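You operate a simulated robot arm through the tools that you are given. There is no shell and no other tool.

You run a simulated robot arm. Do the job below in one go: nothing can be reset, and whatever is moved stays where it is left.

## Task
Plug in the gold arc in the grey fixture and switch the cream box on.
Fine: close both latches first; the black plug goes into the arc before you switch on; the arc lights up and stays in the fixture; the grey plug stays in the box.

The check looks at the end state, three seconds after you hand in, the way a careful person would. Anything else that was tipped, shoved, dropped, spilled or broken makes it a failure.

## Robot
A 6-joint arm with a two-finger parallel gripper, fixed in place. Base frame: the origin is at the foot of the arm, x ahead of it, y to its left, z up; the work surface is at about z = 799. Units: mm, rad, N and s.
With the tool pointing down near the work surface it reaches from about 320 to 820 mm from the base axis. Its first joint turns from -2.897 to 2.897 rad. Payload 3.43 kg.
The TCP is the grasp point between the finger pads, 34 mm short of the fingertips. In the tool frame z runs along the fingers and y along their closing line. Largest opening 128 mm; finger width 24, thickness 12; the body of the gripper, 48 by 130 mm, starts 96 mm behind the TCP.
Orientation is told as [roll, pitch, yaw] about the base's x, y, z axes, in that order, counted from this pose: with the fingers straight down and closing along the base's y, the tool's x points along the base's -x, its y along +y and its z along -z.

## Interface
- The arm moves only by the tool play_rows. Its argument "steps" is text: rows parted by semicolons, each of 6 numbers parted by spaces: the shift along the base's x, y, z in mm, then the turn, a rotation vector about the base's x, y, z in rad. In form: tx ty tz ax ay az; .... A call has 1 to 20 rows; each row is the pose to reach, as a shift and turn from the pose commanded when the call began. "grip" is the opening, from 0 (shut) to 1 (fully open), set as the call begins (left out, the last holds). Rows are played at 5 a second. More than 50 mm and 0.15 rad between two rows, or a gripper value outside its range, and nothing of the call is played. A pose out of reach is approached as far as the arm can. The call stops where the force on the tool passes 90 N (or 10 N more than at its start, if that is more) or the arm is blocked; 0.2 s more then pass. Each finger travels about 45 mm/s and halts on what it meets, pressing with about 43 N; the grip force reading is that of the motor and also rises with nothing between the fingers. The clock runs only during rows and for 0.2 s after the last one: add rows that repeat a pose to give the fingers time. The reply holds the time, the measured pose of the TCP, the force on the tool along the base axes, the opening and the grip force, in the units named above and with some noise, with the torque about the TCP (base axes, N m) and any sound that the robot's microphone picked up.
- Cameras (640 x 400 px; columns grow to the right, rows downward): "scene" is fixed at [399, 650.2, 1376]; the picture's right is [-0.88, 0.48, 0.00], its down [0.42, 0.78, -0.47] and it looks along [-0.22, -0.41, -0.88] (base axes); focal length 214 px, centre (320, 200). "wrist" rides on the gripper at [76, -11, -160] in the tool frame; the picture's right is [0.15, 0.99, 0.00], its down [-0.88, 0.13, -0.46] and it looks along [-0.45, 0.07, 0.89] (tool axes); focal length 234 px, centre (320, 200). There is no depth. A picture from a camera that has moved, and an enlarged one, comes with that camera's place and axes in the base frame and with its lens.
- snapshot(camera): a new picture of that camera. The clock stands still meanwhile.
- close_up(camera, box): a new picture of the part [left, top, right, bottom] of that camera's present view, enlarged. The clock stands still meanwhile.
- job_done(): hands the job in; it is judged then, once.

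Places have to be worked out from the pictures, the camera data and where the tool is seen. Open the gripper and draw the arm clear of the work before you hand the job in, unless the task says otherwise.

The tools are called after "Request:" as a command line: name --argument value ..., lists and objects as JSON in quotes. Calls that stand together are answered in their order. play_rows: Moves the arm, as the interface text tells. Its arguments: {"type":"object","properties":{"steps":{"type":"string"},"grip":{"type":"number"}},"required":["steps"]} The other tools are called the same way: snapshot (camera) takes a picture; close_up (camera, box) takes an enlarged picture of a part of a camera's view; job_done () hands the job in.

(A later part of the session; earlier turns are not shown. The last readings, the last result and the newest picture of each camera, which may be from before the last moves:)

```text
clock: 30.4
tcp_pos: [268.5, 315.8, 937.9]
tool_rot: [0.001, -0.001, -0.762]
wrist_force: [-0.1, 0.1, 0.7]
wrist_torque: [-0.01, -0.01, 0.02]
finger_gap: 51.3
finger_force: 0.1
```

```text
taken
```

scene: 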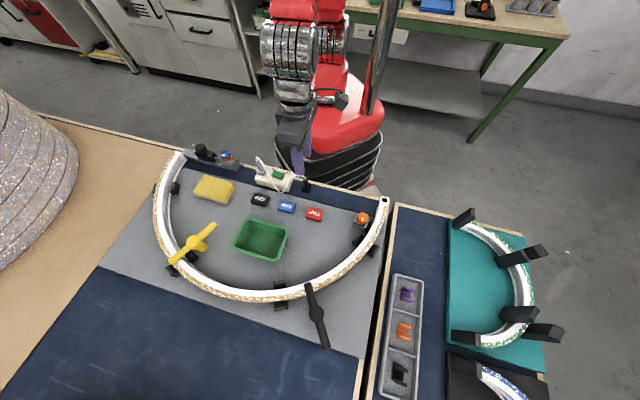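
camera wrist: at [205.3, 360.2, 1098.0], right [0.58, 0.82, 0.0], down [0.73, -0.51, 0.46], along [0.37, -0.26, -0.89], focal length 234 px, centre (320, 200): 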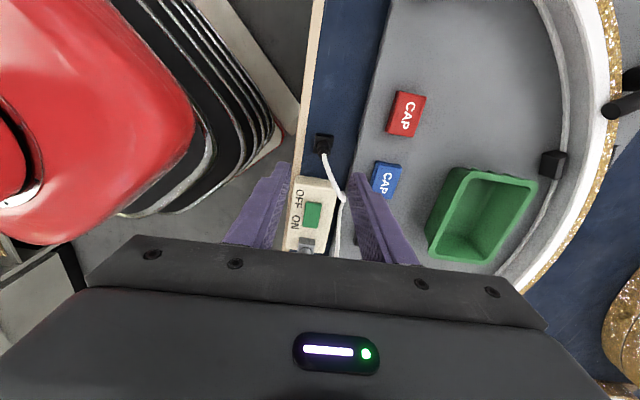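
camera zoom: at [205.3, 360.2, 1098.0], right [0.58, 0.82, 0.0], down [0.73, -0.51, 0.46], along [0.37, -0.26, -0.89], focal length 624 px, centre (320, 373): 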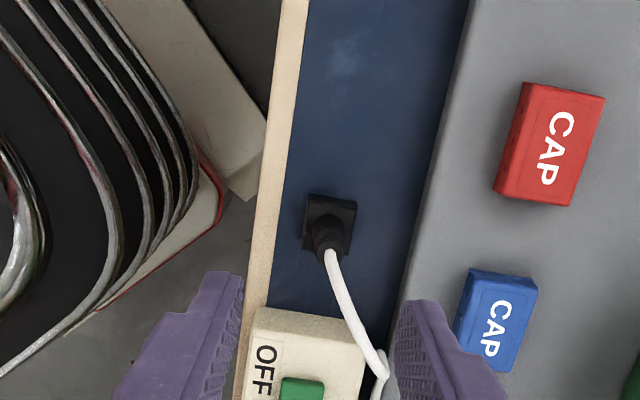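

The plug axis appears at about (264.5, 323), a few mm from the TCP. I shift over it and lower so the fingertips sit just above the plug top.

Request:
play_rows --steps "-3.5 6 -20 0 0 0; -3.5 6 -40 0 0 0; -3.5 6 -40 0 0 0"

Request:
close_up --camera "wrist" --box '[240, 80, 400, 230]'

Request:
close_up --camera "scene" --box '[270, 130, 350, 200]'

```text
clock: 31.2
tcp_pos: [265.8, 322.7, 898.0]
tool_rot: [0.0, 0.001, -0.759]
wrist_force: [-0.6, -0.4, 0.4]
wrist_torque: [-0.02, 0.01, 0.03]
finger_gap: 51.2
finger_force: 0.1
```

```text
2.67 times, centred on (320, 155) of wrist
camera zoom: at [202.6, 367.0, 1058.3], right [0.57, 0.82, 0.0], down [0.73, -0.51, 0.46], along [0.37, -0.26, -0.89], focal length 624 px, centre (320, 320)
```

zoom: 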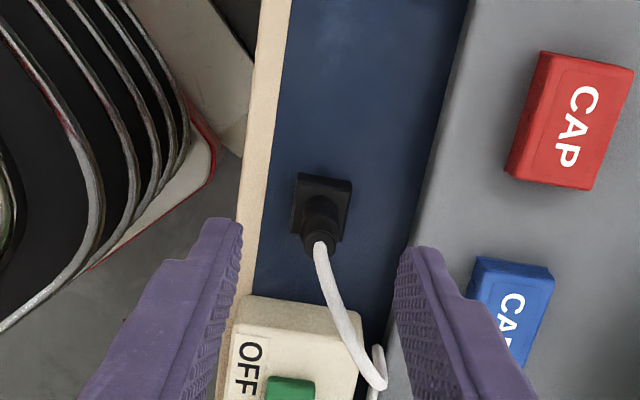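

```text
5.71 times, centred on (310, 165) of scene
camera zoom: at [399.0, 650.2, 1376.0], right [-0.88, 0.48, 0.0], down [0.42, 0.78, -0.47], along [-0.22, -0.41, -0.88], focal length 1226 px, centre (377, 400)
```

zoom: 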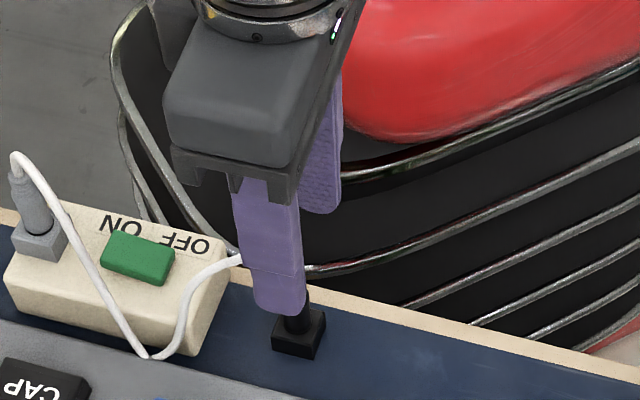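

The plug is centred between the fingers, with its top at z≈850 and the holder top at z≈812. I lower so the tips reach z≈820, just above the holder, then close.

Request:
play_rows --steps "-1.5 1.2 -20 0 0 0; -1.5 1.2 -35 0 0 0; -1.5 1.2 -44 0 0 0; -1.5 1.2 -44 0 0 0"

Request:
close_up --camera "wrist" --box '[240, 80, 400, 230]'

Request:
close_up --camera "scene" --box '[280, 145, 328, 200]'

```text
clock: 32.2
tcp_pos: [264.9, 324.7, 853.2]
tool_rot: [0.0, 0.002, -0.758]
wrist_force: [-0.4, -0.7, -1.1]
wrist_torque: [-0.01, 0.01, 0.01]
finger_gap: 51.3
finger_force: 0.0
```

```text
2.67 times, centred on (320, 155) of wrist
camera zoom: at [202.3, 368.7, 1014.7], right [0.57, 0.82, 0.0], down [0.73, -0.51, 0.46], along [0.37, -0.26, -0.89], focal length 624 px, centre (320, 320)
```

zoom: 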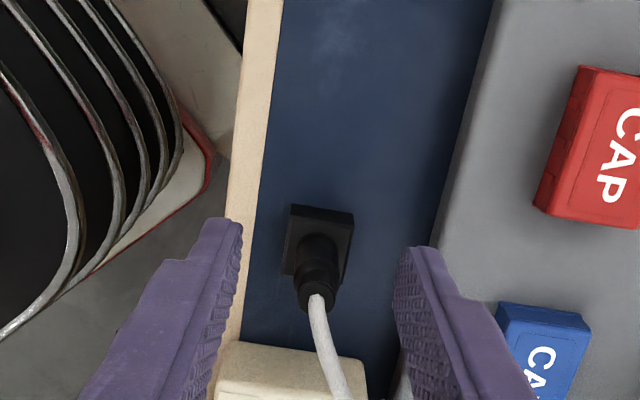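

```text
7.27 times, centred on (304, 172) of scene
camera zoom: at [399.0, 650.2, 1376.0], right [-0.88, 0.48, 0.0], down [0.42, 0.78, -0.47], along [-0.22, -0.41, -0.88], focal length 1560 px, centre (436, 400)
```

zoom: 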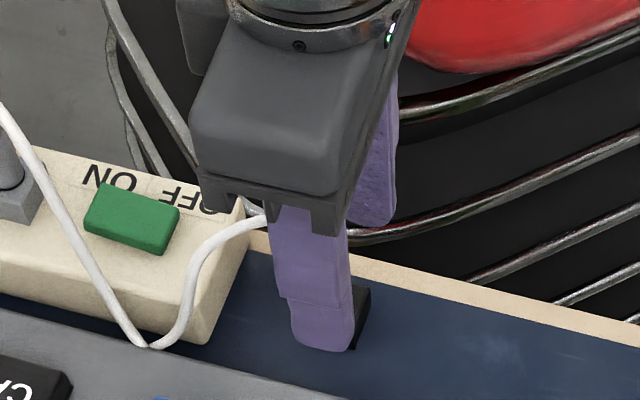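

The plug sits between the pads. I close on it.

Request:
play_rows --grip 0.05 --steps "-1.5 1.4 0 0 0 0; -1.5 1.4 0 0 0 0; -1.5 1.4 0 0 0 0; -1.5 1.4 0 0 0 0; -1.5 1.4 0 0 0 0; -1.5 1.4 0 0 0 0"

Request:
close_up --camera "wrist" --box '[240, 80, 400, 230]'

```text
clock: 33.6
tcp_pos: [264.4, 324.5, 854.8]
tool_rot: [-0.001, -0.001, -0.76]
wrist_force: [-0.3, 0.2, -0.3]
wrist_torque: [-0.03, 0.01, 0.02]
finger_gap: 13.0
finger_force: 43.3
```

```text
2.67 times, centred on (320, 155) of wrist
camera zoom: at [200.5, 369.6, 1014.9], right [0.57, 0.82, 0.0], down [0.73, -0.51, 0.46], along [0.37, -0.26, -0.89], focal length 624 px, centre (320, 320)
```

zoom: 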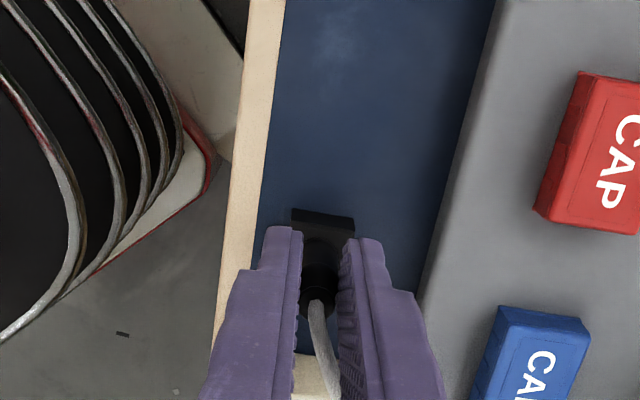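

Gripped at 13 mm without side load. I lift slowly and check that the plug comes out of its holder.

Request:
play_rows --steps "0 0 5 0 0 0; 0 0 10 0 0 0; 0 0 20 0 0 0; 0 0 30 0 0 0; 0 0 40 0 0 0"

Request:
close_up --camera "wrist" --box '[240, 80, 400, 230]'

Request:
close_up --camera "scene" --box '[256, 130, 336, 200]'

```text
clock: 34.8
tcp_pos: [263.2, 324.2, 893.8]
tool_rot: [-0.001, 0.0, -0.759]
wrist_force: [0.8, 0.7, -0.8]
wrist_torque: [0.01, -0.02, 0.0]
finger_gap: 13.3
finger_force: 42.7
```

```text
2.67 times, centred on (320, 155) of wrist
camera zoom: at [199.7, 368.6, 1055.3], right [0.57, 0.82, 0.0], down [0.73, -0.51, 0.46], along [0.37, -0.26, -0.89], focal length 624 px, centre (320, 320)
```

zoom: 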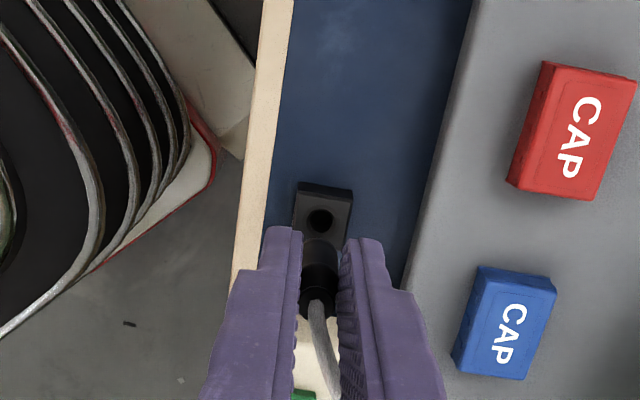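

```text
5.71 times, centred on (296, 165) of scene
camera zoom: at [399.0, 650.2, 1376.0], right [-0.88, 0.48, 0.0], down [0.42, 0.78, -0.47], along [-0.22, -0.41, -0.88], focal length 1226 px, centre (457, 400)
```

zoom: 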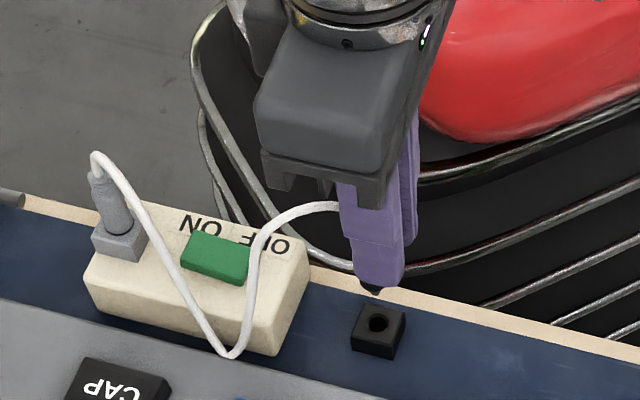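

The plug is out, with its pin visible below the fingers and the cable following. I check the cable slack before going further, because the grey plug must not be pulled.

Request:
close_up --camera "scene" --box '[252, 150, 316, 200]'

Request:
close_up --camera "scene" --box '[270, 165, 302, 195]'

```text
8.00 times, centred on (284, 175) of scene
camera zoom: at [399.0, 650.2, 1376.0], right [-0.88, 0.48, 0.0], down [0.42, 0.78, -0.47], along [-0.22, -0.41, -0.88], focal length 1716 px, centre (608, 400)
```

zoom: 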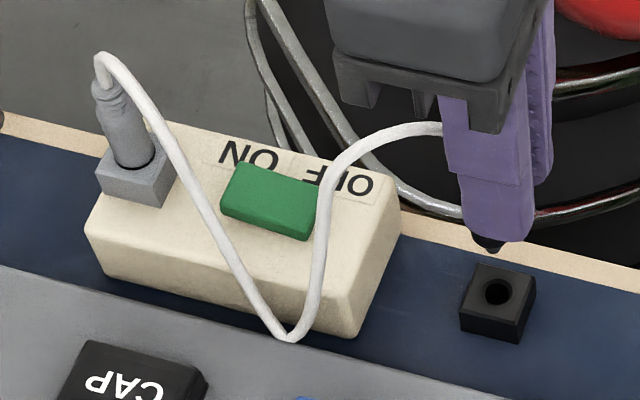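

```text
13.33 times, centred on (286, 180) of scene
camera zoom: at [399.0, 650.2, 1376.0], right [-0.88, 0.48, 0.0], down [0.42, 0.78, -0.47], along [-0.22, -0.41, -0.88], focal length 2860 px, centre (773, 467)
```

zoom: 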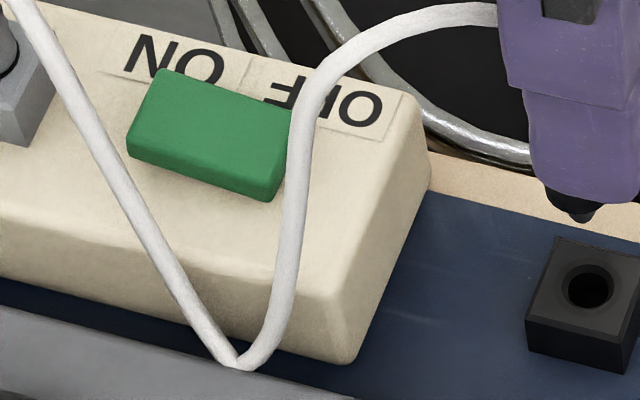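

The cable looks like a freely hanging spline. I raise the plug to z≈925 and go part of the way, watching the cable and the force.

Request:
play_rows --steps "0 0 15 0 0 0; -10 10 30 0 0 0; -30 31 30 0 0 0; -50 51 30 0 0 0; -70 72 30 0 0 0"

Request:
snapshot --camera "scene"

Request:
close_up --camera "scene" --box '[246, 130, 374, 210]'

```text
clock: 36.0
tcp_pos: [192.6, 395.3, 924.1]
tool_rot: [-0.001, 0.001, -0.761]
wrist_force: [-0.3, 0.4, -0.1]
wrist_torque: [-0.02, 0.0, 0.01]
finger_gap: 13.0
finger_force: 43.0
```

```text
taken
```

scene: 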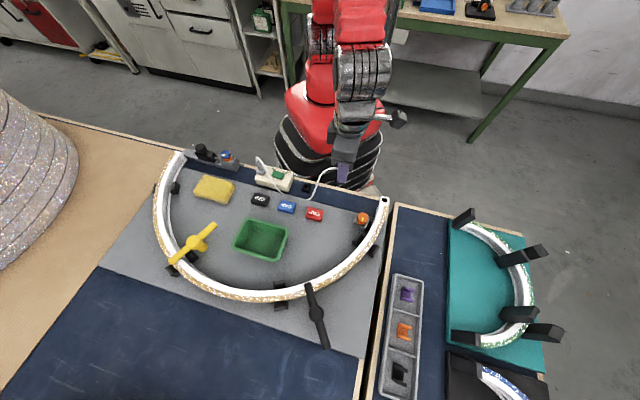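

```text
5.00 times, centred on (310, 170) of scene
camera zoom: at [399.0, 650.2, 1376.0], right [-0.88, 0.48, 0.0], down [0.42, 0.78, -0.47], along [-0.22, -0.41, -0.88], focal length 1072 px, centre (370, 350)
```

zoom: 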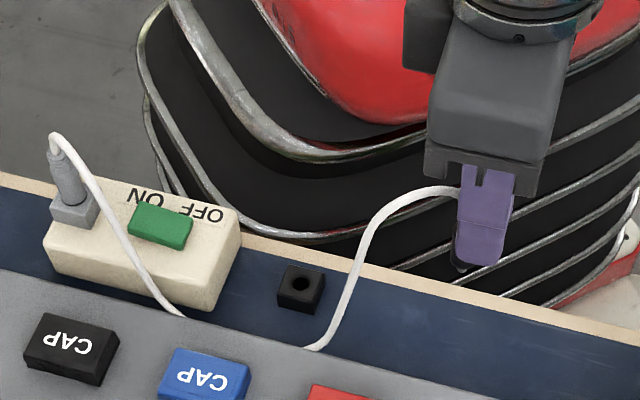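

The cable has plenty of slack and there's no force on the tool. I continue to about 45 mm short of the arc's hole so the wrist camera can see it.

Request:
play_rows --steps "-19 21 0 0 0 0; -38 42 0 0 0 0; -57.6 63.7 0 0 0 0; -57.6 63.7 0 0 0 0"

Request:
snapshot --camera "wrist"

Request:
close_up --camera "wrist" --box '[240, 60, 400, 210]'

Request:
close_up --camera "scene" --box '[330, 160, 410, 220]'

```text
clock: 37.0
tcp_pos: [135.4, 459.2, 927.2]
tool_rot: [0.0, 0.0, -0.759]
wrist_force: [-0.4, 0.8, -0.7]
wrist_torque: [-0.02, -0.02, -0.02]
finger_gap: 13.2
finger_force: 42.7
```

```text
taken
camera wrist: at [71.4, 503.9, 1087.0], right [0.57, 0.82, 0.0], down [0.73, -0.51, 0.46], along [0.37, -0.26, -0.89], focal length 234 px, centre (320, 200)
```

wrist: 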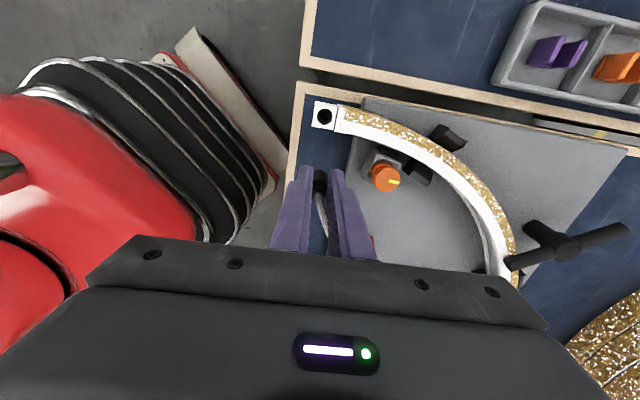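

```text
2.67 times, centred on (320, 135) of wrist
camera zoom: at [71.4, 503.9, 1087.0], right [0.57, 0.82, 0.0], down [0.73, -0.51, 0.46], along [0.37, -0.26, -0.89], focal length 624 px, centre (320, 373)
```

zoom: 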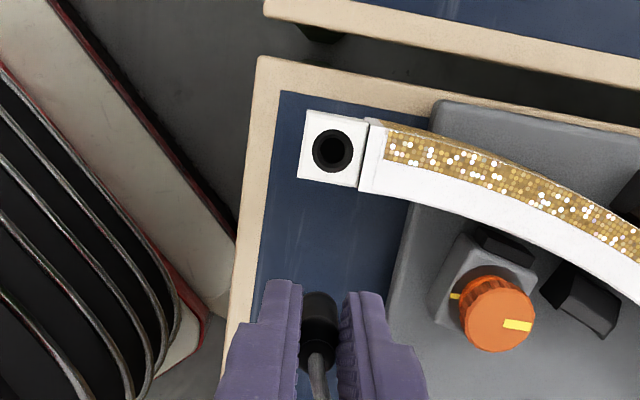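

```text
6.67 times, centred on (370, 190) of scene
camera zoom: at [399.0, 650.2, 1376.0], right [-0.88, 0.48, 0.0], down [0.42, 0.78, -0.47], along [-0.22, -0.41, -0.88], focal length 1430 px, centre (-13, 267)
```

zoom: 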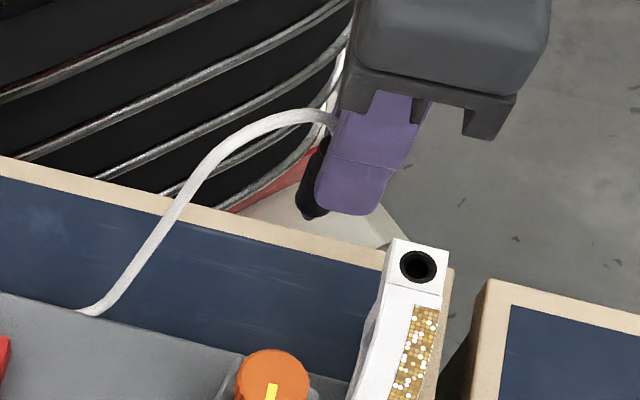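

I estimate the hole at (101, 489), z≈840, and the plug axis about 1.3 mm behind the TCP. I close in to about 15 mm short, slightly lower, to refine the alignment.

Request:
play_rows --steps "-12 10 0 0 0 0; -24.3 20.6 -5 0 0 0; -24.3 20.6 -9 0 0 0; -24.3 20.6 -9 0 0 0"

Request:
close_up --camera "wrist" --box '[260, 90, 380, 200]'

Request:
close_up --camera "scene" --box '[350, 165, 414, 215]'

```text
clock: 38.0
tcp_pos: [109.9, 481.3, 916.4]
tool_rot: [-0.001, -0.001, -0.759]
wrist_force: [-0.4, -0.6, -1.1]
wrist_torque: [-0.02, -0.03, -0.02]
finger_gap: 13.0
finger_force: 42.4
```

```text
3.64 times, centred on (320, 145) of wrist
camera zoom: at [47.4, 525.6, 1076.1], right [0.57, 0.82, 0.0], down [0.73, -0.51, 0.46], along [0.37, -0.26, -0.89], focal length 852 px, centre (320, 400)
```

zoom: 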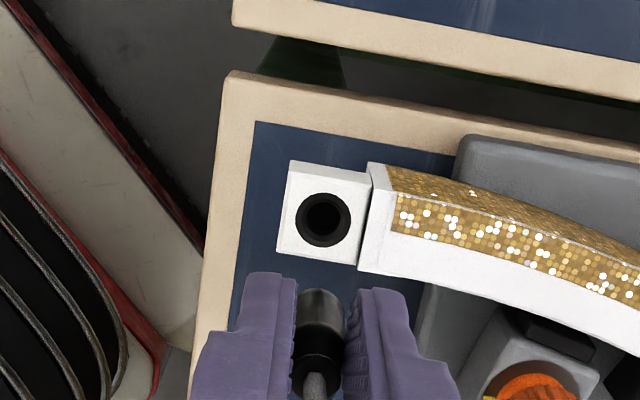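

```text
8.00 times, centred on (382, 190) of scene
camera zoom: at [399.0, 650.2, 1376.0], right [-0.88, 0.48, 0.0], down [0.42, 0.78, -0.47], along [-0.22, -0.41, -0.88], focal length 1716 px, centre (-176, 280)
```

zoom: 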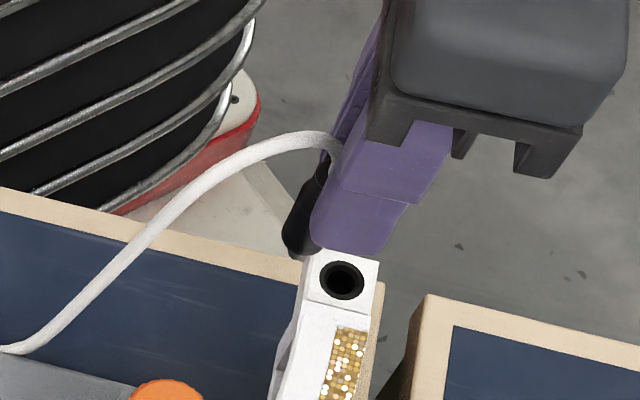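

There is a step or groove between the socket block and the arc body where a finger might land. I zoom in to judge its height.

Request:
close_up --camera "wrist" --box '[304, 130, 352, 170]'

Request:
close_up --camera "scene" --box '[376, 192, 392, 204]'

Request:
close_up --camera "scene" --box '[364, 170, 394, 200]'

```text
10.00 times, centred on (328, 150) of wrist
camera zoom: at [47.4, 525.6, 1076.1], right [0.57, 0.82, 0.0], down [0.73, -0.51, 0.46], along [0.37, -0.26, -0.89], focal length 2342 px, centre (240, 700)
```

zoom: 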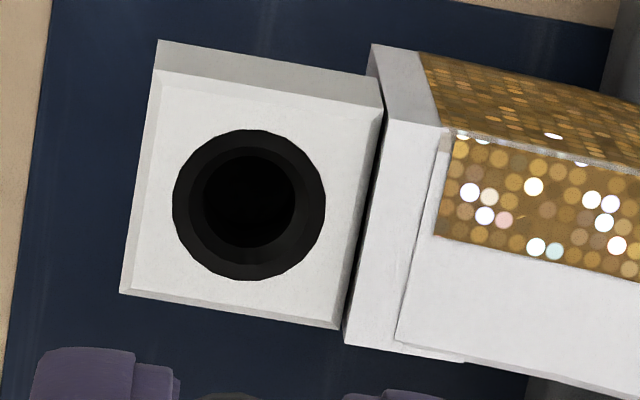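

```text
16.00 times, centred on (384, 198) of scene
camera zoom: at [399.0, 650.2, 1376.0], right [-0.88, 0.48, 0.0], down [0.42, 0.78, -0.47], along [-0.22, -0.41, -0.88], focal length 3432 px, centre (-704, 232)
```

zoom: 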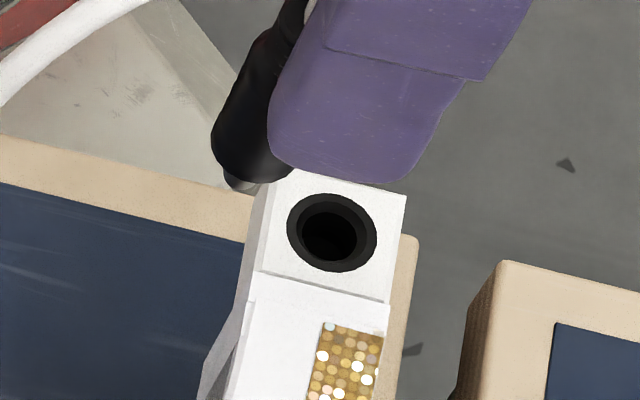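

```text
13.33 times, centred on (379, 185) of scene
camera zoom: at [399.0, 650.2, 1376.0], right [-0.88, 0.48, 0.0], down [0.42, 0.78, -0.47], along [-0.22, -0.41, -0.88], focal length 2860 px, centre (-467, 400)
```

zoom: 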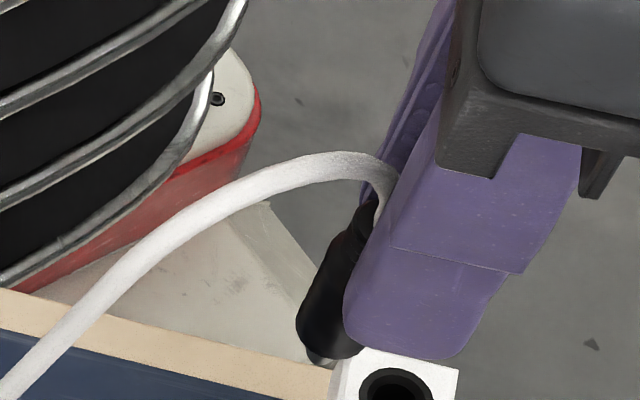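

The arc body is nearly flush with the socket block (at most 5 mm higher), and the fingertips will stay about 8 mm above the block. From the pictures the remaining shift is about (-11.5, +9.5), so I go above the hole and look from the scene camera.

Request:
play_rows --steps "-6 5 0 0 0 0; -11.5 9.5 0 0 0 0; -11.5 9.5 -5 0 0 0; -11.5 9.5 -10 0 0 0; -11.5 9.5 -10 0 0 0"

Request:
close_up --camera "wrist" --box '[280, 120, 360, 190]'

Request:
close_up --camera "scene" --box '[364, 180, 396, 205]'

```text
clock: 39.2
tcp_pos: [99.0, 490.6, 907.1]
tool_rot: [0.0, 0.0, -0.76]
wrist_force: [-0.7, -0.2, -0.5]
wrist_torque: [-0.03, 0.02, 0.02]
finger_gap: 13.2
finger_force: 43.1
```

```text
5.71 times, centred on (320, 155) of wrist
camera zoom: at [36.0, 535.4, 1066.8], right [0.57, 0.82, 0.0], down [0.73, -0.51, 0.46], along [0.37, -0.26, -0.89], focal length 1338 px, centre (320, 457)
```

zoom: 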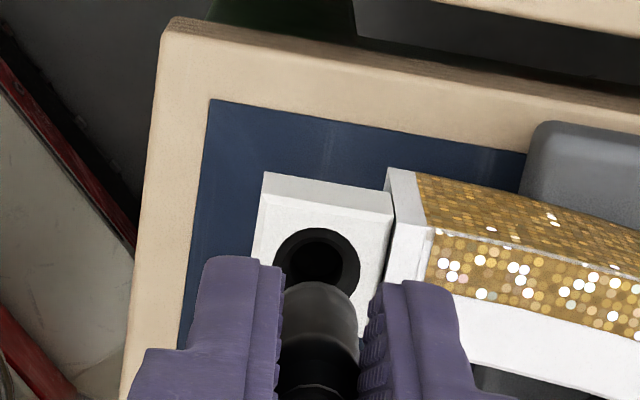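

```text
16.00 times, centred on (380, 192) of scene
camera zoom: at [399.0, 650.2, 1376.0], right [-0.88, 0.48, 0.0], down [0.42, 0.78, -0.47], along [-0.22, -0.41, -0.88], focal length 3432 px, centre (-640, 320)
```

zoom: 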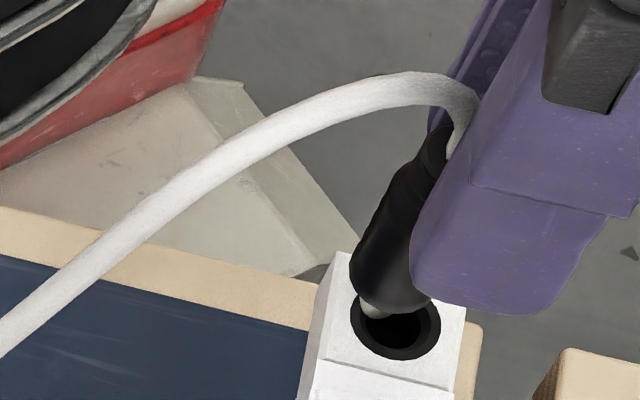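

Comparing the pin and hole in both cameras, with the parked plug as reference, the pin is about 5 mm above the hole. The hole lies about 5 mm further along the tool's +x. I zoom in to confirm before correcting.

Request:
close_up --camera "scene" --box '[376, 188, 388, 202]'

Request:
close_up --camera "wrist" --box '[304, 135, 336, 165]'

```text
16.00 times, centred on (382, 195) of scene
camera zoom: at [399.0, 650.2, 1376.0], right [-0.88, 0.48, 0.0], down [0.42, 0.78, -0.47], along [-0.22, -0.41, -0.88], focal length 3432 px, centre (-672, 280)
```

zoom: 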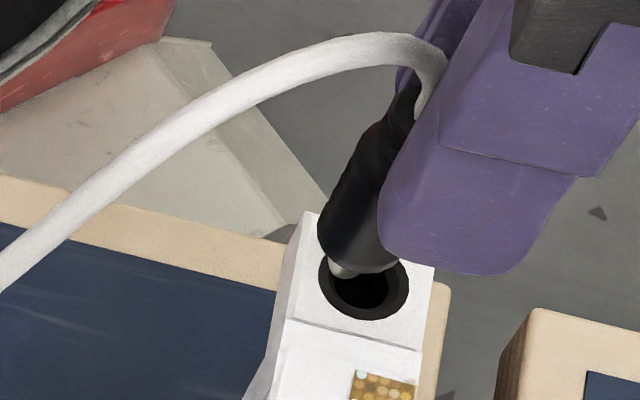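

```text
13.33 times, centred on (320, 150) of wrist
camera zoom: at [36.0, 535.4, 1066.8], right [0.57, 0.82, 0.0], down [0.73, -0.51, 0.46], along [0.37, -0.26, -0.89], focal length 3122 px, centre (320, 867)
```

zoom: 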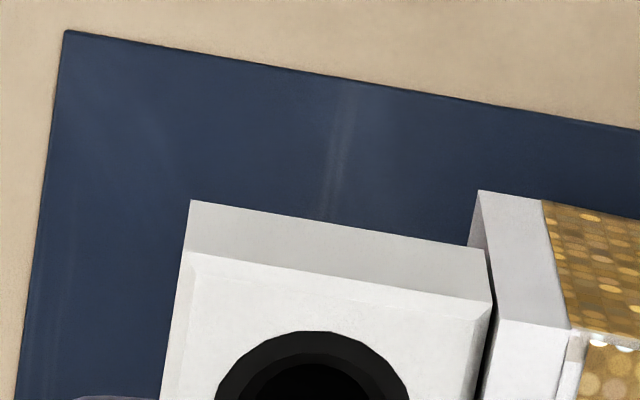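

Confirmed: the pin tip is up-left of the hole centre in the scene view. I raise 4 mm, shift (-4.7, +2.2) and re-check.

Request:
play_rows --steps "0 0 4 0 0 0; -2.5 1.2 4 0 0 0; -4.7 2.2 4 0 0 0; -4.7 2.2 4 0 0 0"

Request:
close_up --camera "scene" --box '[376, 188, 388, 202]'

Request:
close_up --camera "wrist" --box '[280, 120, 360, 190]'

```text
clock: 40.2
tcp_pos: [95.5, 492.9, 910.2]
tool_rot: [-0.001, 0.001, -0.759]
wrist_force: [-0.6, -0.3, -0.1]
wrist_torque: [0.0, 0.01, -0.03]
finger_gap: 13.0
finger_force: 42.8
```

```text
16.00 times, centred on (382, 195) of scene
camera zoom: at [399.0, 650.2, 1376.0], right [-0.88, 0.48, 0.0], down [0.42, 0.78, -0.47], along [-0.22, -0.41, -0.88], focal length 3432 px, centre (-672, 280)
```

zoom: 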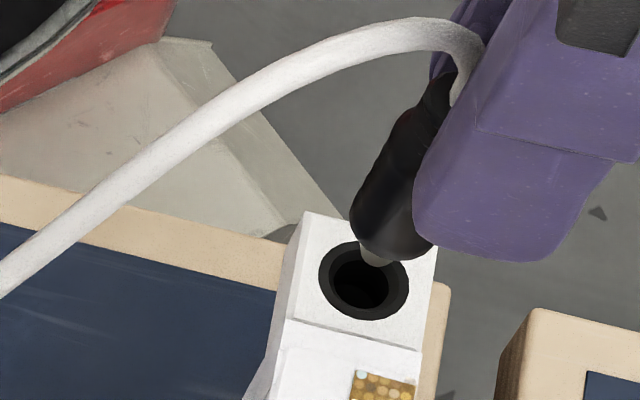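

```text
5.71 times, centred on (320, 155) of wrist
camera zoom: at [31.6, 537.3, 1070.4], right [0.57, 0.82, 0.0], down [0.73, -0.51, 0.46], along [0.37, -0.26, -0.89], focal length 1338 px, centre (320, 457)
```

zoom: 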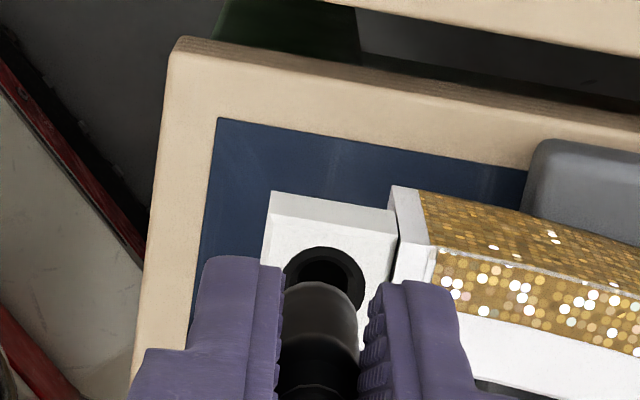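

Now the pin drops onto the hole centre within about 0.5 mm in both views, with a gap of about 8 mm. I lower in small steps and watch the force.

Request:
play_rows --steps "0.2 0.2 -3 0 0 0; 0.2 0.2 -6 0 0 0; 0.2 0.2 -9 0 0 0; 0.2 0.2 -11 0 0 0; 0.2 0.2 -11 0 0 0"

Request:
close_up --camera "scene" --box '[374, 186, 390, 202]'

Request:
close_up --camera "wrist" --box '[280, 120, 360, 190]'

```text
clock: 41.4
tcp_pos: [95.7, 493.2, 899.5]
tool_rot: [-0.001, 0.0, -0.76]
wrist_force: [0.2, -0.4, -0.1]
wrist_torque: [0.03, -0.02, 0.0]
finger_gap: 13.3
finger_force: 43.3
```

```text
16.00 times, centred on (382, 194) of scene
camera zoom: at [399.0, 650.2, 1376.0], right [-0.88, 0.48, 0.0], down [0.42, 0.78, -0.47], along [-0.22, -0.41, -0.88], focal length 3432 px, centre (-672, 296)
```

zoom: 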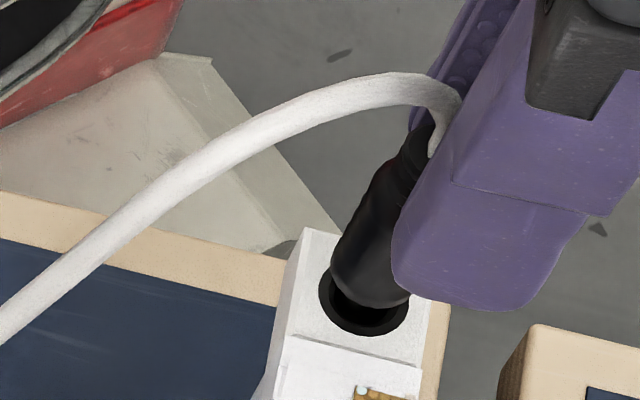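

```text
5.71 times, centred on (320, 155) of wrist
camera zoom: at [32.2, 537.4, 1059.4], right [0.57, 0.82, 0.0], down [0.73, -0.51, 0.46], along [0.37, -0.26, -0.89], focal length 1338 px, centre (320, 457)
```

zoom: 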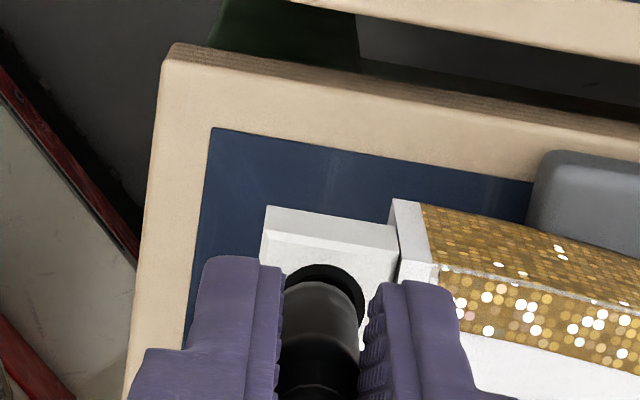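

The pin has entered the hole without force. I continue pressing down until contact.

Request:
play_rows --steps "0 0 -2 0 0 0; 0 0 -4 0 0 0; 0 0 -6 0 0 0; 0 0 -7 0 0 0; 0 0 -7 0 0 0"

Request:
close_up --camera "scene" --box '[374, 186, 390, 202]'

```text
clock: 42.6
tcp_pos: [96.1, 493.2, 892.7]
tool_rot: [0.003, 0.001, -0.759]
wrist_force: [4.0, 2.7, 9.0]
wrist_torque: [0.0, -0.24, 0.03]
finger_gap: 12.8
finger_force: 42.6
```

```text
16.00 times, centred on (382, 194) of scene
camera zoom: at [399.0, 650.2, 1376.0], right [-0.88, 0.48, 0.0], down [0.42, 0.78, -0.47], along [-0.22, -0.41, -0.88], focal length 3432 px, centre (-672, 296)
```

zoom: 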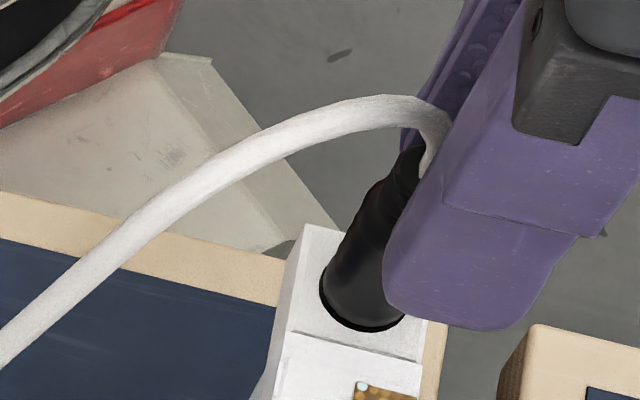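

The body is at the socket and there's about 9 N of resistance. I press a bit further to seat it fully, easing the small side load.

Request:
play_rows --steps "0.5 0.3 -1 0 0 0; 0.5 0.3 -2 0 0 0; 0.5 0.3 -3 0 0 0; 0.5 0.3 -3 0 0 0"

Request:
close_up --camera "scene" --box '[374, 186, 390, 202]'

```text
clock: 43.6
tcp_pos: [94.8, 493.9, 890.7]
tool_rot: [0.003, 0.003, -0.76]
wrist_force: [-5.0, -5.1, 36.0]
wrist_torque: [-0.33, -0.05, -0.09]
finger_gap: 13.0
finger_force: 42.6
```

```text
16.00 times, centred on (382, 194) of scene
camera zoom: at [399.0, 650.2, 1376.0], right [-0.88, 0.48, 0.0], down [0.42, 0.78, -0.47], along [-0.22, -0.41, -0.88], focal length 3432 px, centre (-672, 296)
```

zoom: 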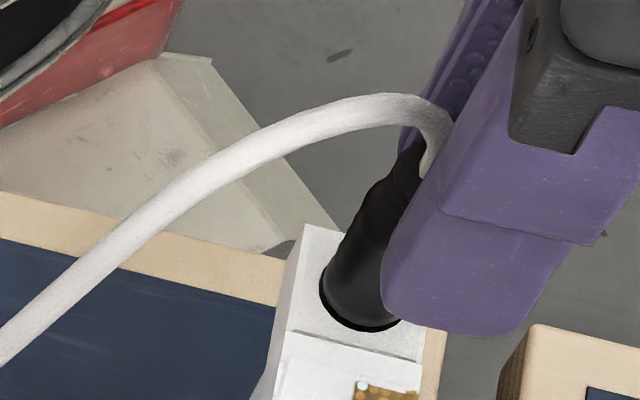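

It's at a hard stop at 36 N with the body resting on the socket, so the plug is seated. I open the fingers and rise straight up.

Request:
play_rows --grip 0.3 --steps "0 0 1 0 0 0; 0 0 1 0 0 0; 0 0 1 0 0 0; 0 0 1 0 0 0; 0 0 30 0 0 0; 0 0 70 0 0 0; 0 0 110 0 0 0"

Request:
close_up --camera "scene" --box '[340, 160, 410, 220]'

Request:
close_up --camera "wrist" --box '[240, 60, 400, 210]'

Request:
snapshot --camera "scene"

```text
clock: 45.2
tcp_pos: [91.6, 491.9, 1000.0]
tool_rot: [0.001, 0.0, -0.759]
wrist_force: [0.2, 0.0, -0.3]
wrist_torque: [0.06, -0.01, -0.02]
finger_gap: 38.4
finger_force: 0.0
```

```text
6.67 times, centred on (375, 190) of scene
camera zoom: at [399.0, 650.2, 1376.0], right [-0.88, 0.48, 0.0], down [0.42, 0.78, -0.47], along [-0.22, -0.41, -0.88], focal length 1430 px, centre (-47, 267)
```

zoom: 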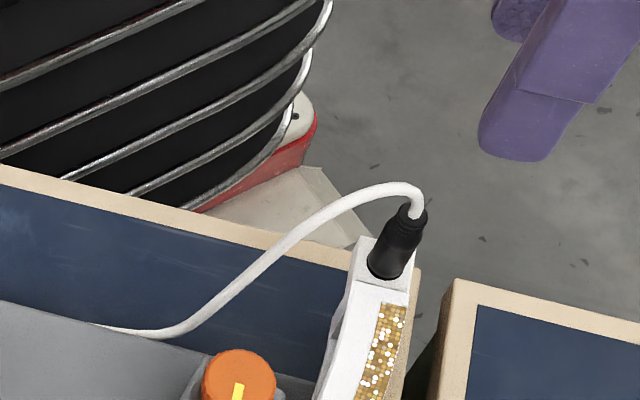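

```text
2.67 times, centred on (320, 135) of wrist
camera zoom: at [30.0, 536.5, 1159.7], right [0.57, 0.82, 0.0], down [0.73, -0.51, 0.46], along [0.37, -0.26, -0.89], focal length 624 px, centre (320, 373)
```

zoom: 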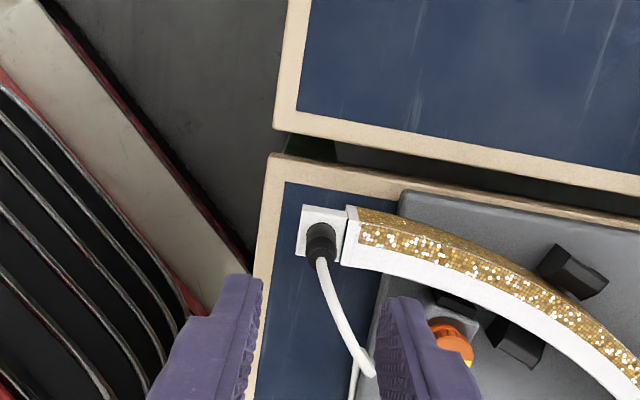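

```text
taken
```

scene: 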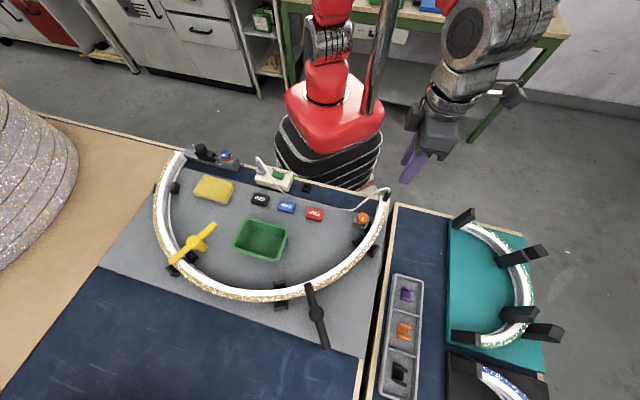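

The black plug stands upright in the arc socket. Now I look closely at the switch on the cream box.

Request:
close_up --camera "scene" --box '[252, 152, 300, 194]'

Request:
close_up --camera "scene" --box '[266, 164, 290, 182]'

Request:
close_up --camera "scene" --box '[140, 140, 404, 352]'

```text
9.52 times, centred on (276, 173) of scene
camera zoom: at [399.0, 650.2, 1376.0], right [-0.88, 0.48, 0.0], down [0.42, 0.78, -0.47], along [-0.22, -0.41, -0.88], focal length 2043 px, centre (739, 457)
```

zoom: 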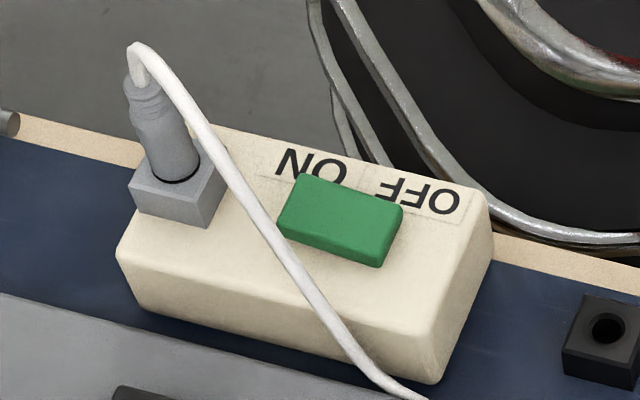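

```text
16.00 times, centred on (278, 173) of scene
camera zoom: at [399.0, 650.2, 1376.0], right [-0.88, 0.48, 0.0], down [0.42, 0.78, -0.47], along [-0.22, -0.41, -0.88], focal length 3432 px, centre (992, 632)
```

zoom: 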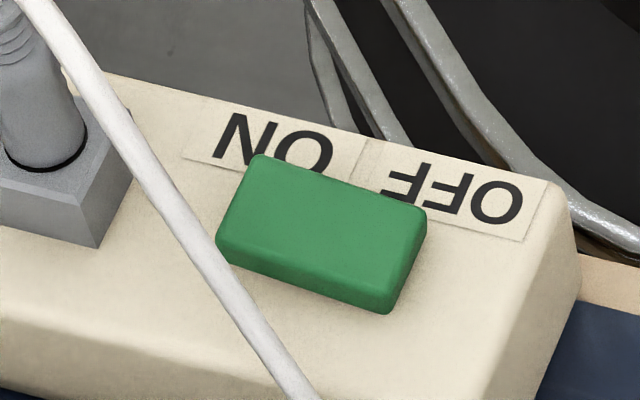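

```text
1.89 times, centred on (272, 246) of scene
camera zoom: at [399.0, 650.2, 1376.0], right [-0.88, 0.48, 0.0], down [0.42, 0.78, -0.47], along [-0.22, -0.41, -0.88], focal length 405 px, centre (411, 113)
```

zoom: 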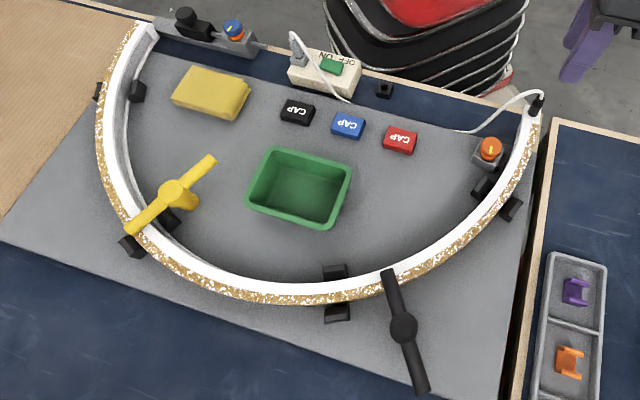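

I judge the green rocker to be at about (332, 258, 836), with the ON side toward the grey plug. I move the arm there at a safe height with the fingers closed for a close look.

Request:
play_rows --grip 0 --steps "27 -27 0 0 0 0; 55 -53 0 0 0 0; 82 -80 0 0 0 0; 109 -106 0 0 0 0; 137 -133 0 0 0 0; 164 -159 0 0 0 0; 191 -186 0 0 0 0; 218 -212 0 0 0 0; 246 -239 0 0 0 0; 273 -265 -15 0 0 0; 273 -265 -30 0 0 0"

Request:
snapshot --camera "wrist"

Request:
close_up --camera "wrist" --box '[260, 70, 380, 170]'

Request:
close_up --camera "scene" --box '[236, 130, 316, 200]'

```text
clock: 47.6
tcp_pos: [368.9, 227.9, 969.9]
tool_rot: [0.002, 0.0, -0.757]
wrist_force: [-0.4, -0.3, -0.7]
wrist_torque: [0.01, 0.02, 0.01]
finger_gap: 0.0
finger_force: 32.8
```

```text
taken
camera wrist: at [304.8, 272.6, 1130.0], right [0.57, 0.82, 0.0], down [0.73, -0.51, 0.46], along [0.37, -0.26, -0.89], focal length 234 px, centre (320, 200)
```

wrist: 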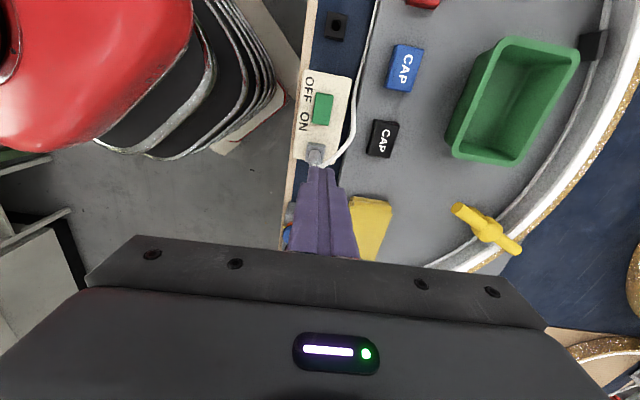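

```text
4.00 times, centred on (320, 120) of wrist
camera zoom: at [304.8, 272.6, 1130.0], right [0.57, 0.82, 0.0], down [0.73, -0.51, 0.46], along [0.37, -0.26, -0.89], focal length 937 px, centre (320, 520)
```

zoom: 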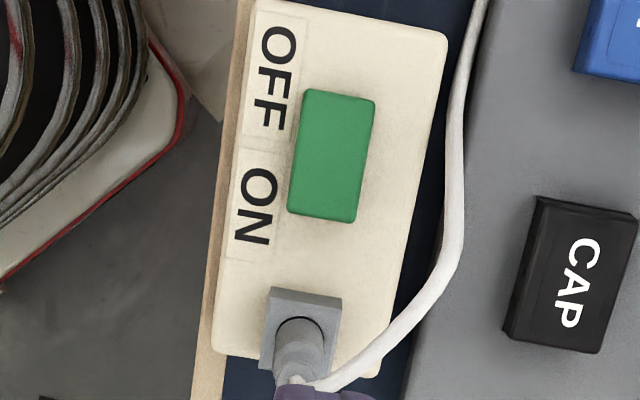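

```text
5.71 times, centred on (276, 165) of scene
camera zoom: at [399.0, 650.2, 1376.0], right [-0.88, 0.48, 0.0], down [0.42, 0.78, -0.47], along [-0.22, -0.41, -0.88], focal length 1226 px, centre (571, 400)
```

zoom: 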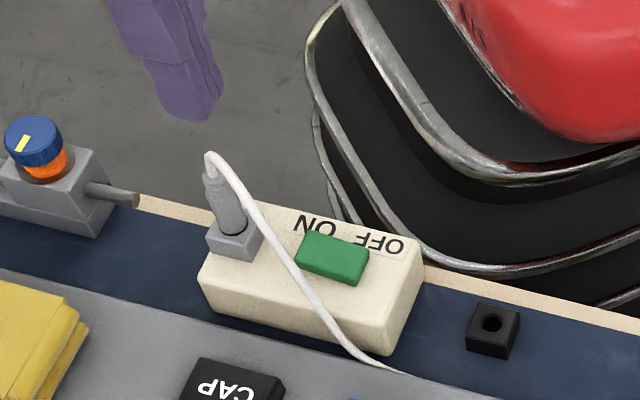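

The rocker centre is about (331.5, 258.4), 36 mm long, and the ON end is toward the grey socket. I position the closed fingertips over the ON end, keeping clear of the grey plug, and come down partway.

Request:
play_rows --steps "-12 9 0 0 0 0; -24.5 18.1 0 0 0 0; -24.5 18.1 -20 0 0 0; -24.5 18.1 -40 0 0 0; -24.5 18.1 -55 0 0 0; -24.5 18.1 -65 0 0 0; -24.5 18.1 -65 0 0 0"

Request:
close_up --camera "wrist" --box '[260, 70, 380, 200]'

Request:
close_up --camera "scene" --box '[246, 135, 310, 195]'

```text
clock: 49.2
tcp_pos: [342.3, 247.4, 904.7]
tool_rot: [0.0, -0.001, -0.76]
wrist_force: [-0.2, 0.0, -0.5]
wrist_torque: [0.01, 0.01, -0.02]
finger_gap: 0.1
finger_force: 33.5
```

```text
3.08 times, centred on (320, 135) of wrist
camera zoom: at [280.1, 291.6, 1064.8], right [0.57, 0.82, 0.0], down [0.73, -0.51, 0.46], along [0.37, -0.26, -0.89], focal length 720 px, centre (320, 400)
```

zoom: 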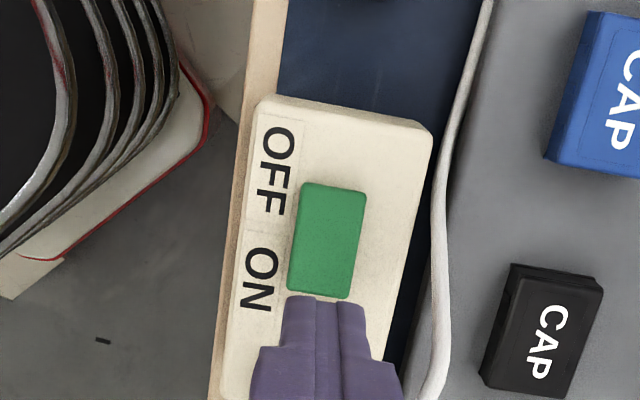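

```text
6.67 times, centred on (278, 165) of scene
camera zoom: at [399.0, 650.2, 1376.0], right [-0.88, 0.48, 0.0], down [0.42, 0.78, -0.47], along [-0.22, -0.41, -0.88], focal length 1430 px, centre (600, 433)
```

zoom: 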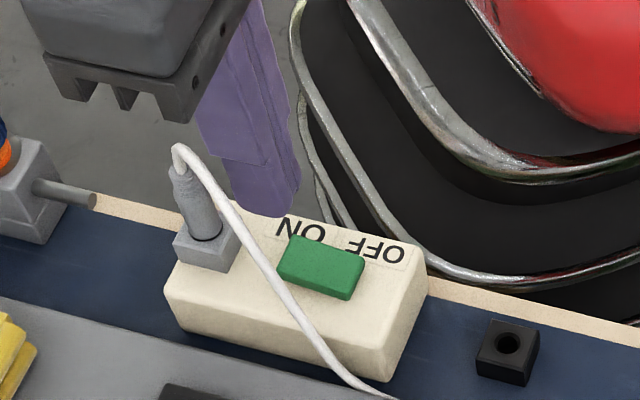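

The tips are lined up laterally over the ON end. I lower to near the rocker top, then on in small steps watching the force.

Request:
play_rows --steps "0 0 -10 0 0 0; 0 0 -20 0 0 0; 0 0 -23 0 0 0; 0 0 -25 0 0 0"

Request:
close_up --camera "scene" --box '[246, 135, 310, 195]'

Request:
close_up --camera "wrist" --box '[260, 90, 380, 200]'

```text
clock: 50.2
tcp_pos: [343.5, 244.9, 879.1]
tool_rot: [0.0, 0.0, -0.759]
wrist_force: [0.0, 0.0, 0.2]
wrist_torque: [-0.01, -0.02, -0.01]
finger_gap: 0.0
finger_force: 33.0
```

```text
6.67 times, centred on (278, 165) of scene
camera zoom: at [399.0, 650.2, 1376.0], right [-0.88, 0.48, 0.0], down [0.42, 0.78, -0.47], along [-0.22, -0.41, -0.88], focal length 1430 px, centre (600, 433)
```

zoom: 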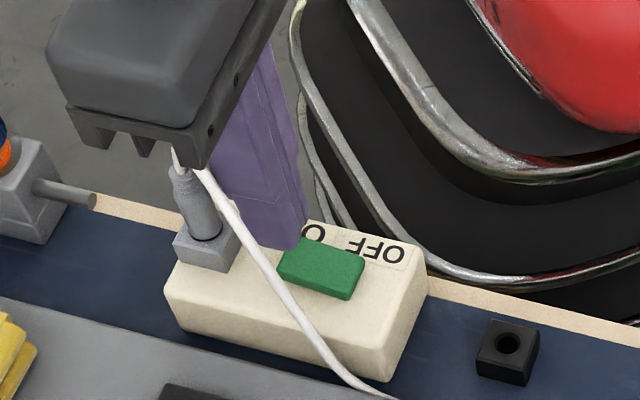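

```text
3.64 times, centred on (320, 145) of wrist
camera zoom: at [280.7, 290.1, 1038.9], right [0.57, 0.82, 0.0], down [0.73, -0.51, 0.46], along [0.37, -0.26, -0.89], focal length 852 px, centre (320, 400)
```

zoom: 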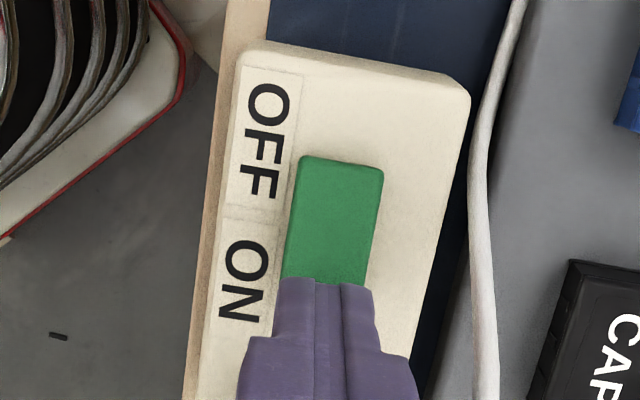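

No contact yet and the tips are at z≈845. Continuing in small steps.

Request:
play_rows --steps "0 0 -2 0 0 0; 0 0 -4 0 0 0; 0 0 -5 0 0 0; 0 0 -6 0 0 0"

Request:
close_up --camera "scene" --box '[246, 135, 310, 195]'

```text
clock: 51.2
tcp_pos: [343.2, 246.2, 873.3]
tool_rot: [-0.002, 0.0, -0.76]
wrist_force: [-0.8, -0.5, 0.1]
wrist_torque: [-0.01, -0.05, 0.02]
finger_gap: 0.1
finger_force: 32.6
```

```text
6.67 times, centred on (278, 165) of scene
camera zoom: at [399.0, 650.2, 1376.0], right [-0.88, 0.48, 0.0], down [0.42, 0.78, -0.47], along [-0.22, -0.41, -0.88], focal length 1430 px, centre (600, 433)
```

zoom: 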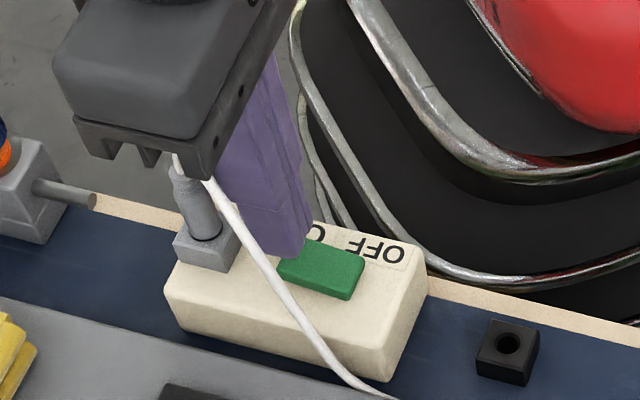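

Still free. I go a few mm lower.

Request:
play_rows --steps "0 0 -2 0 0 0; 0 0 -3 0 0 0; 0 0 -4 0 0 0; 0 0 -5 0 0 0"

Request:
close_up --camera "scene" --box '[246, 135, 310, 195]'

Request:
close_up --camera "wrist" --box '[260, 90, 380, 200]'

```text
clock: 52.2
tcp_pos: [343.7, 246.1, 868.0]
tool_rot: [0.0, -0.001, -0.76]
wrist_force: [0.4, -0.3, -0.5]
wrist_torque: [-0.01, -0.04, -0.01]
finger_gap: 0.3
finger_force: 32.6
```

```text
6.67 times, centred on (278, 165) of scene
camera zoom: at [399.0, 650.2, 1376.0], right [-0.88, 0.48, 0.0], down [0.42, 0.78, -0.47], along [-0.22, -0.41, -0.88], focal length 1430 px, centre (600, 433)
```

zoom: 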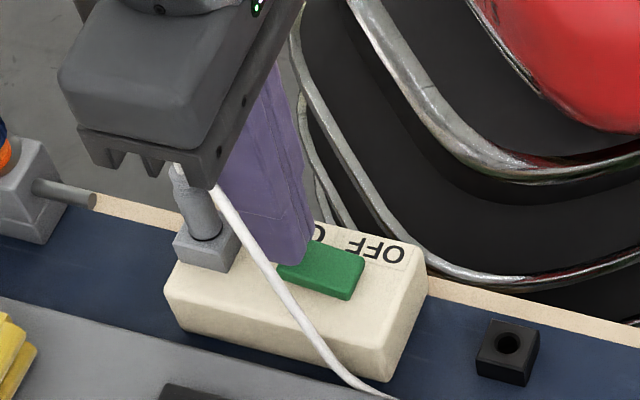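

```text
3.64 times, centred on (320, 145) of wrist
camera zoom: at [280.6, 291.1, 1028.6], right [0.57, 0.82, 0.0], down [0.73, -0.51, 0.46], along [0.37, -0.26, -0.89], focal length 852 px, centre (320, 400)
```

zoom: 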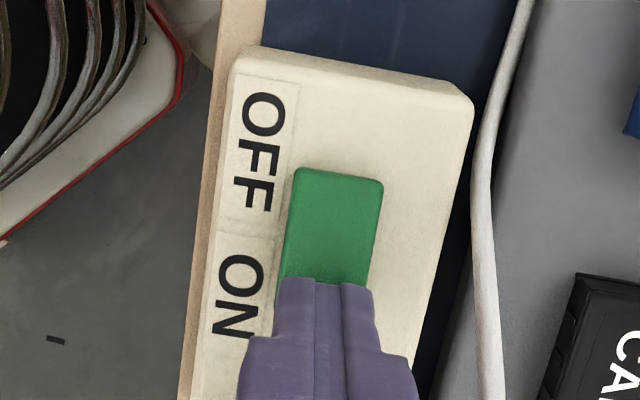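

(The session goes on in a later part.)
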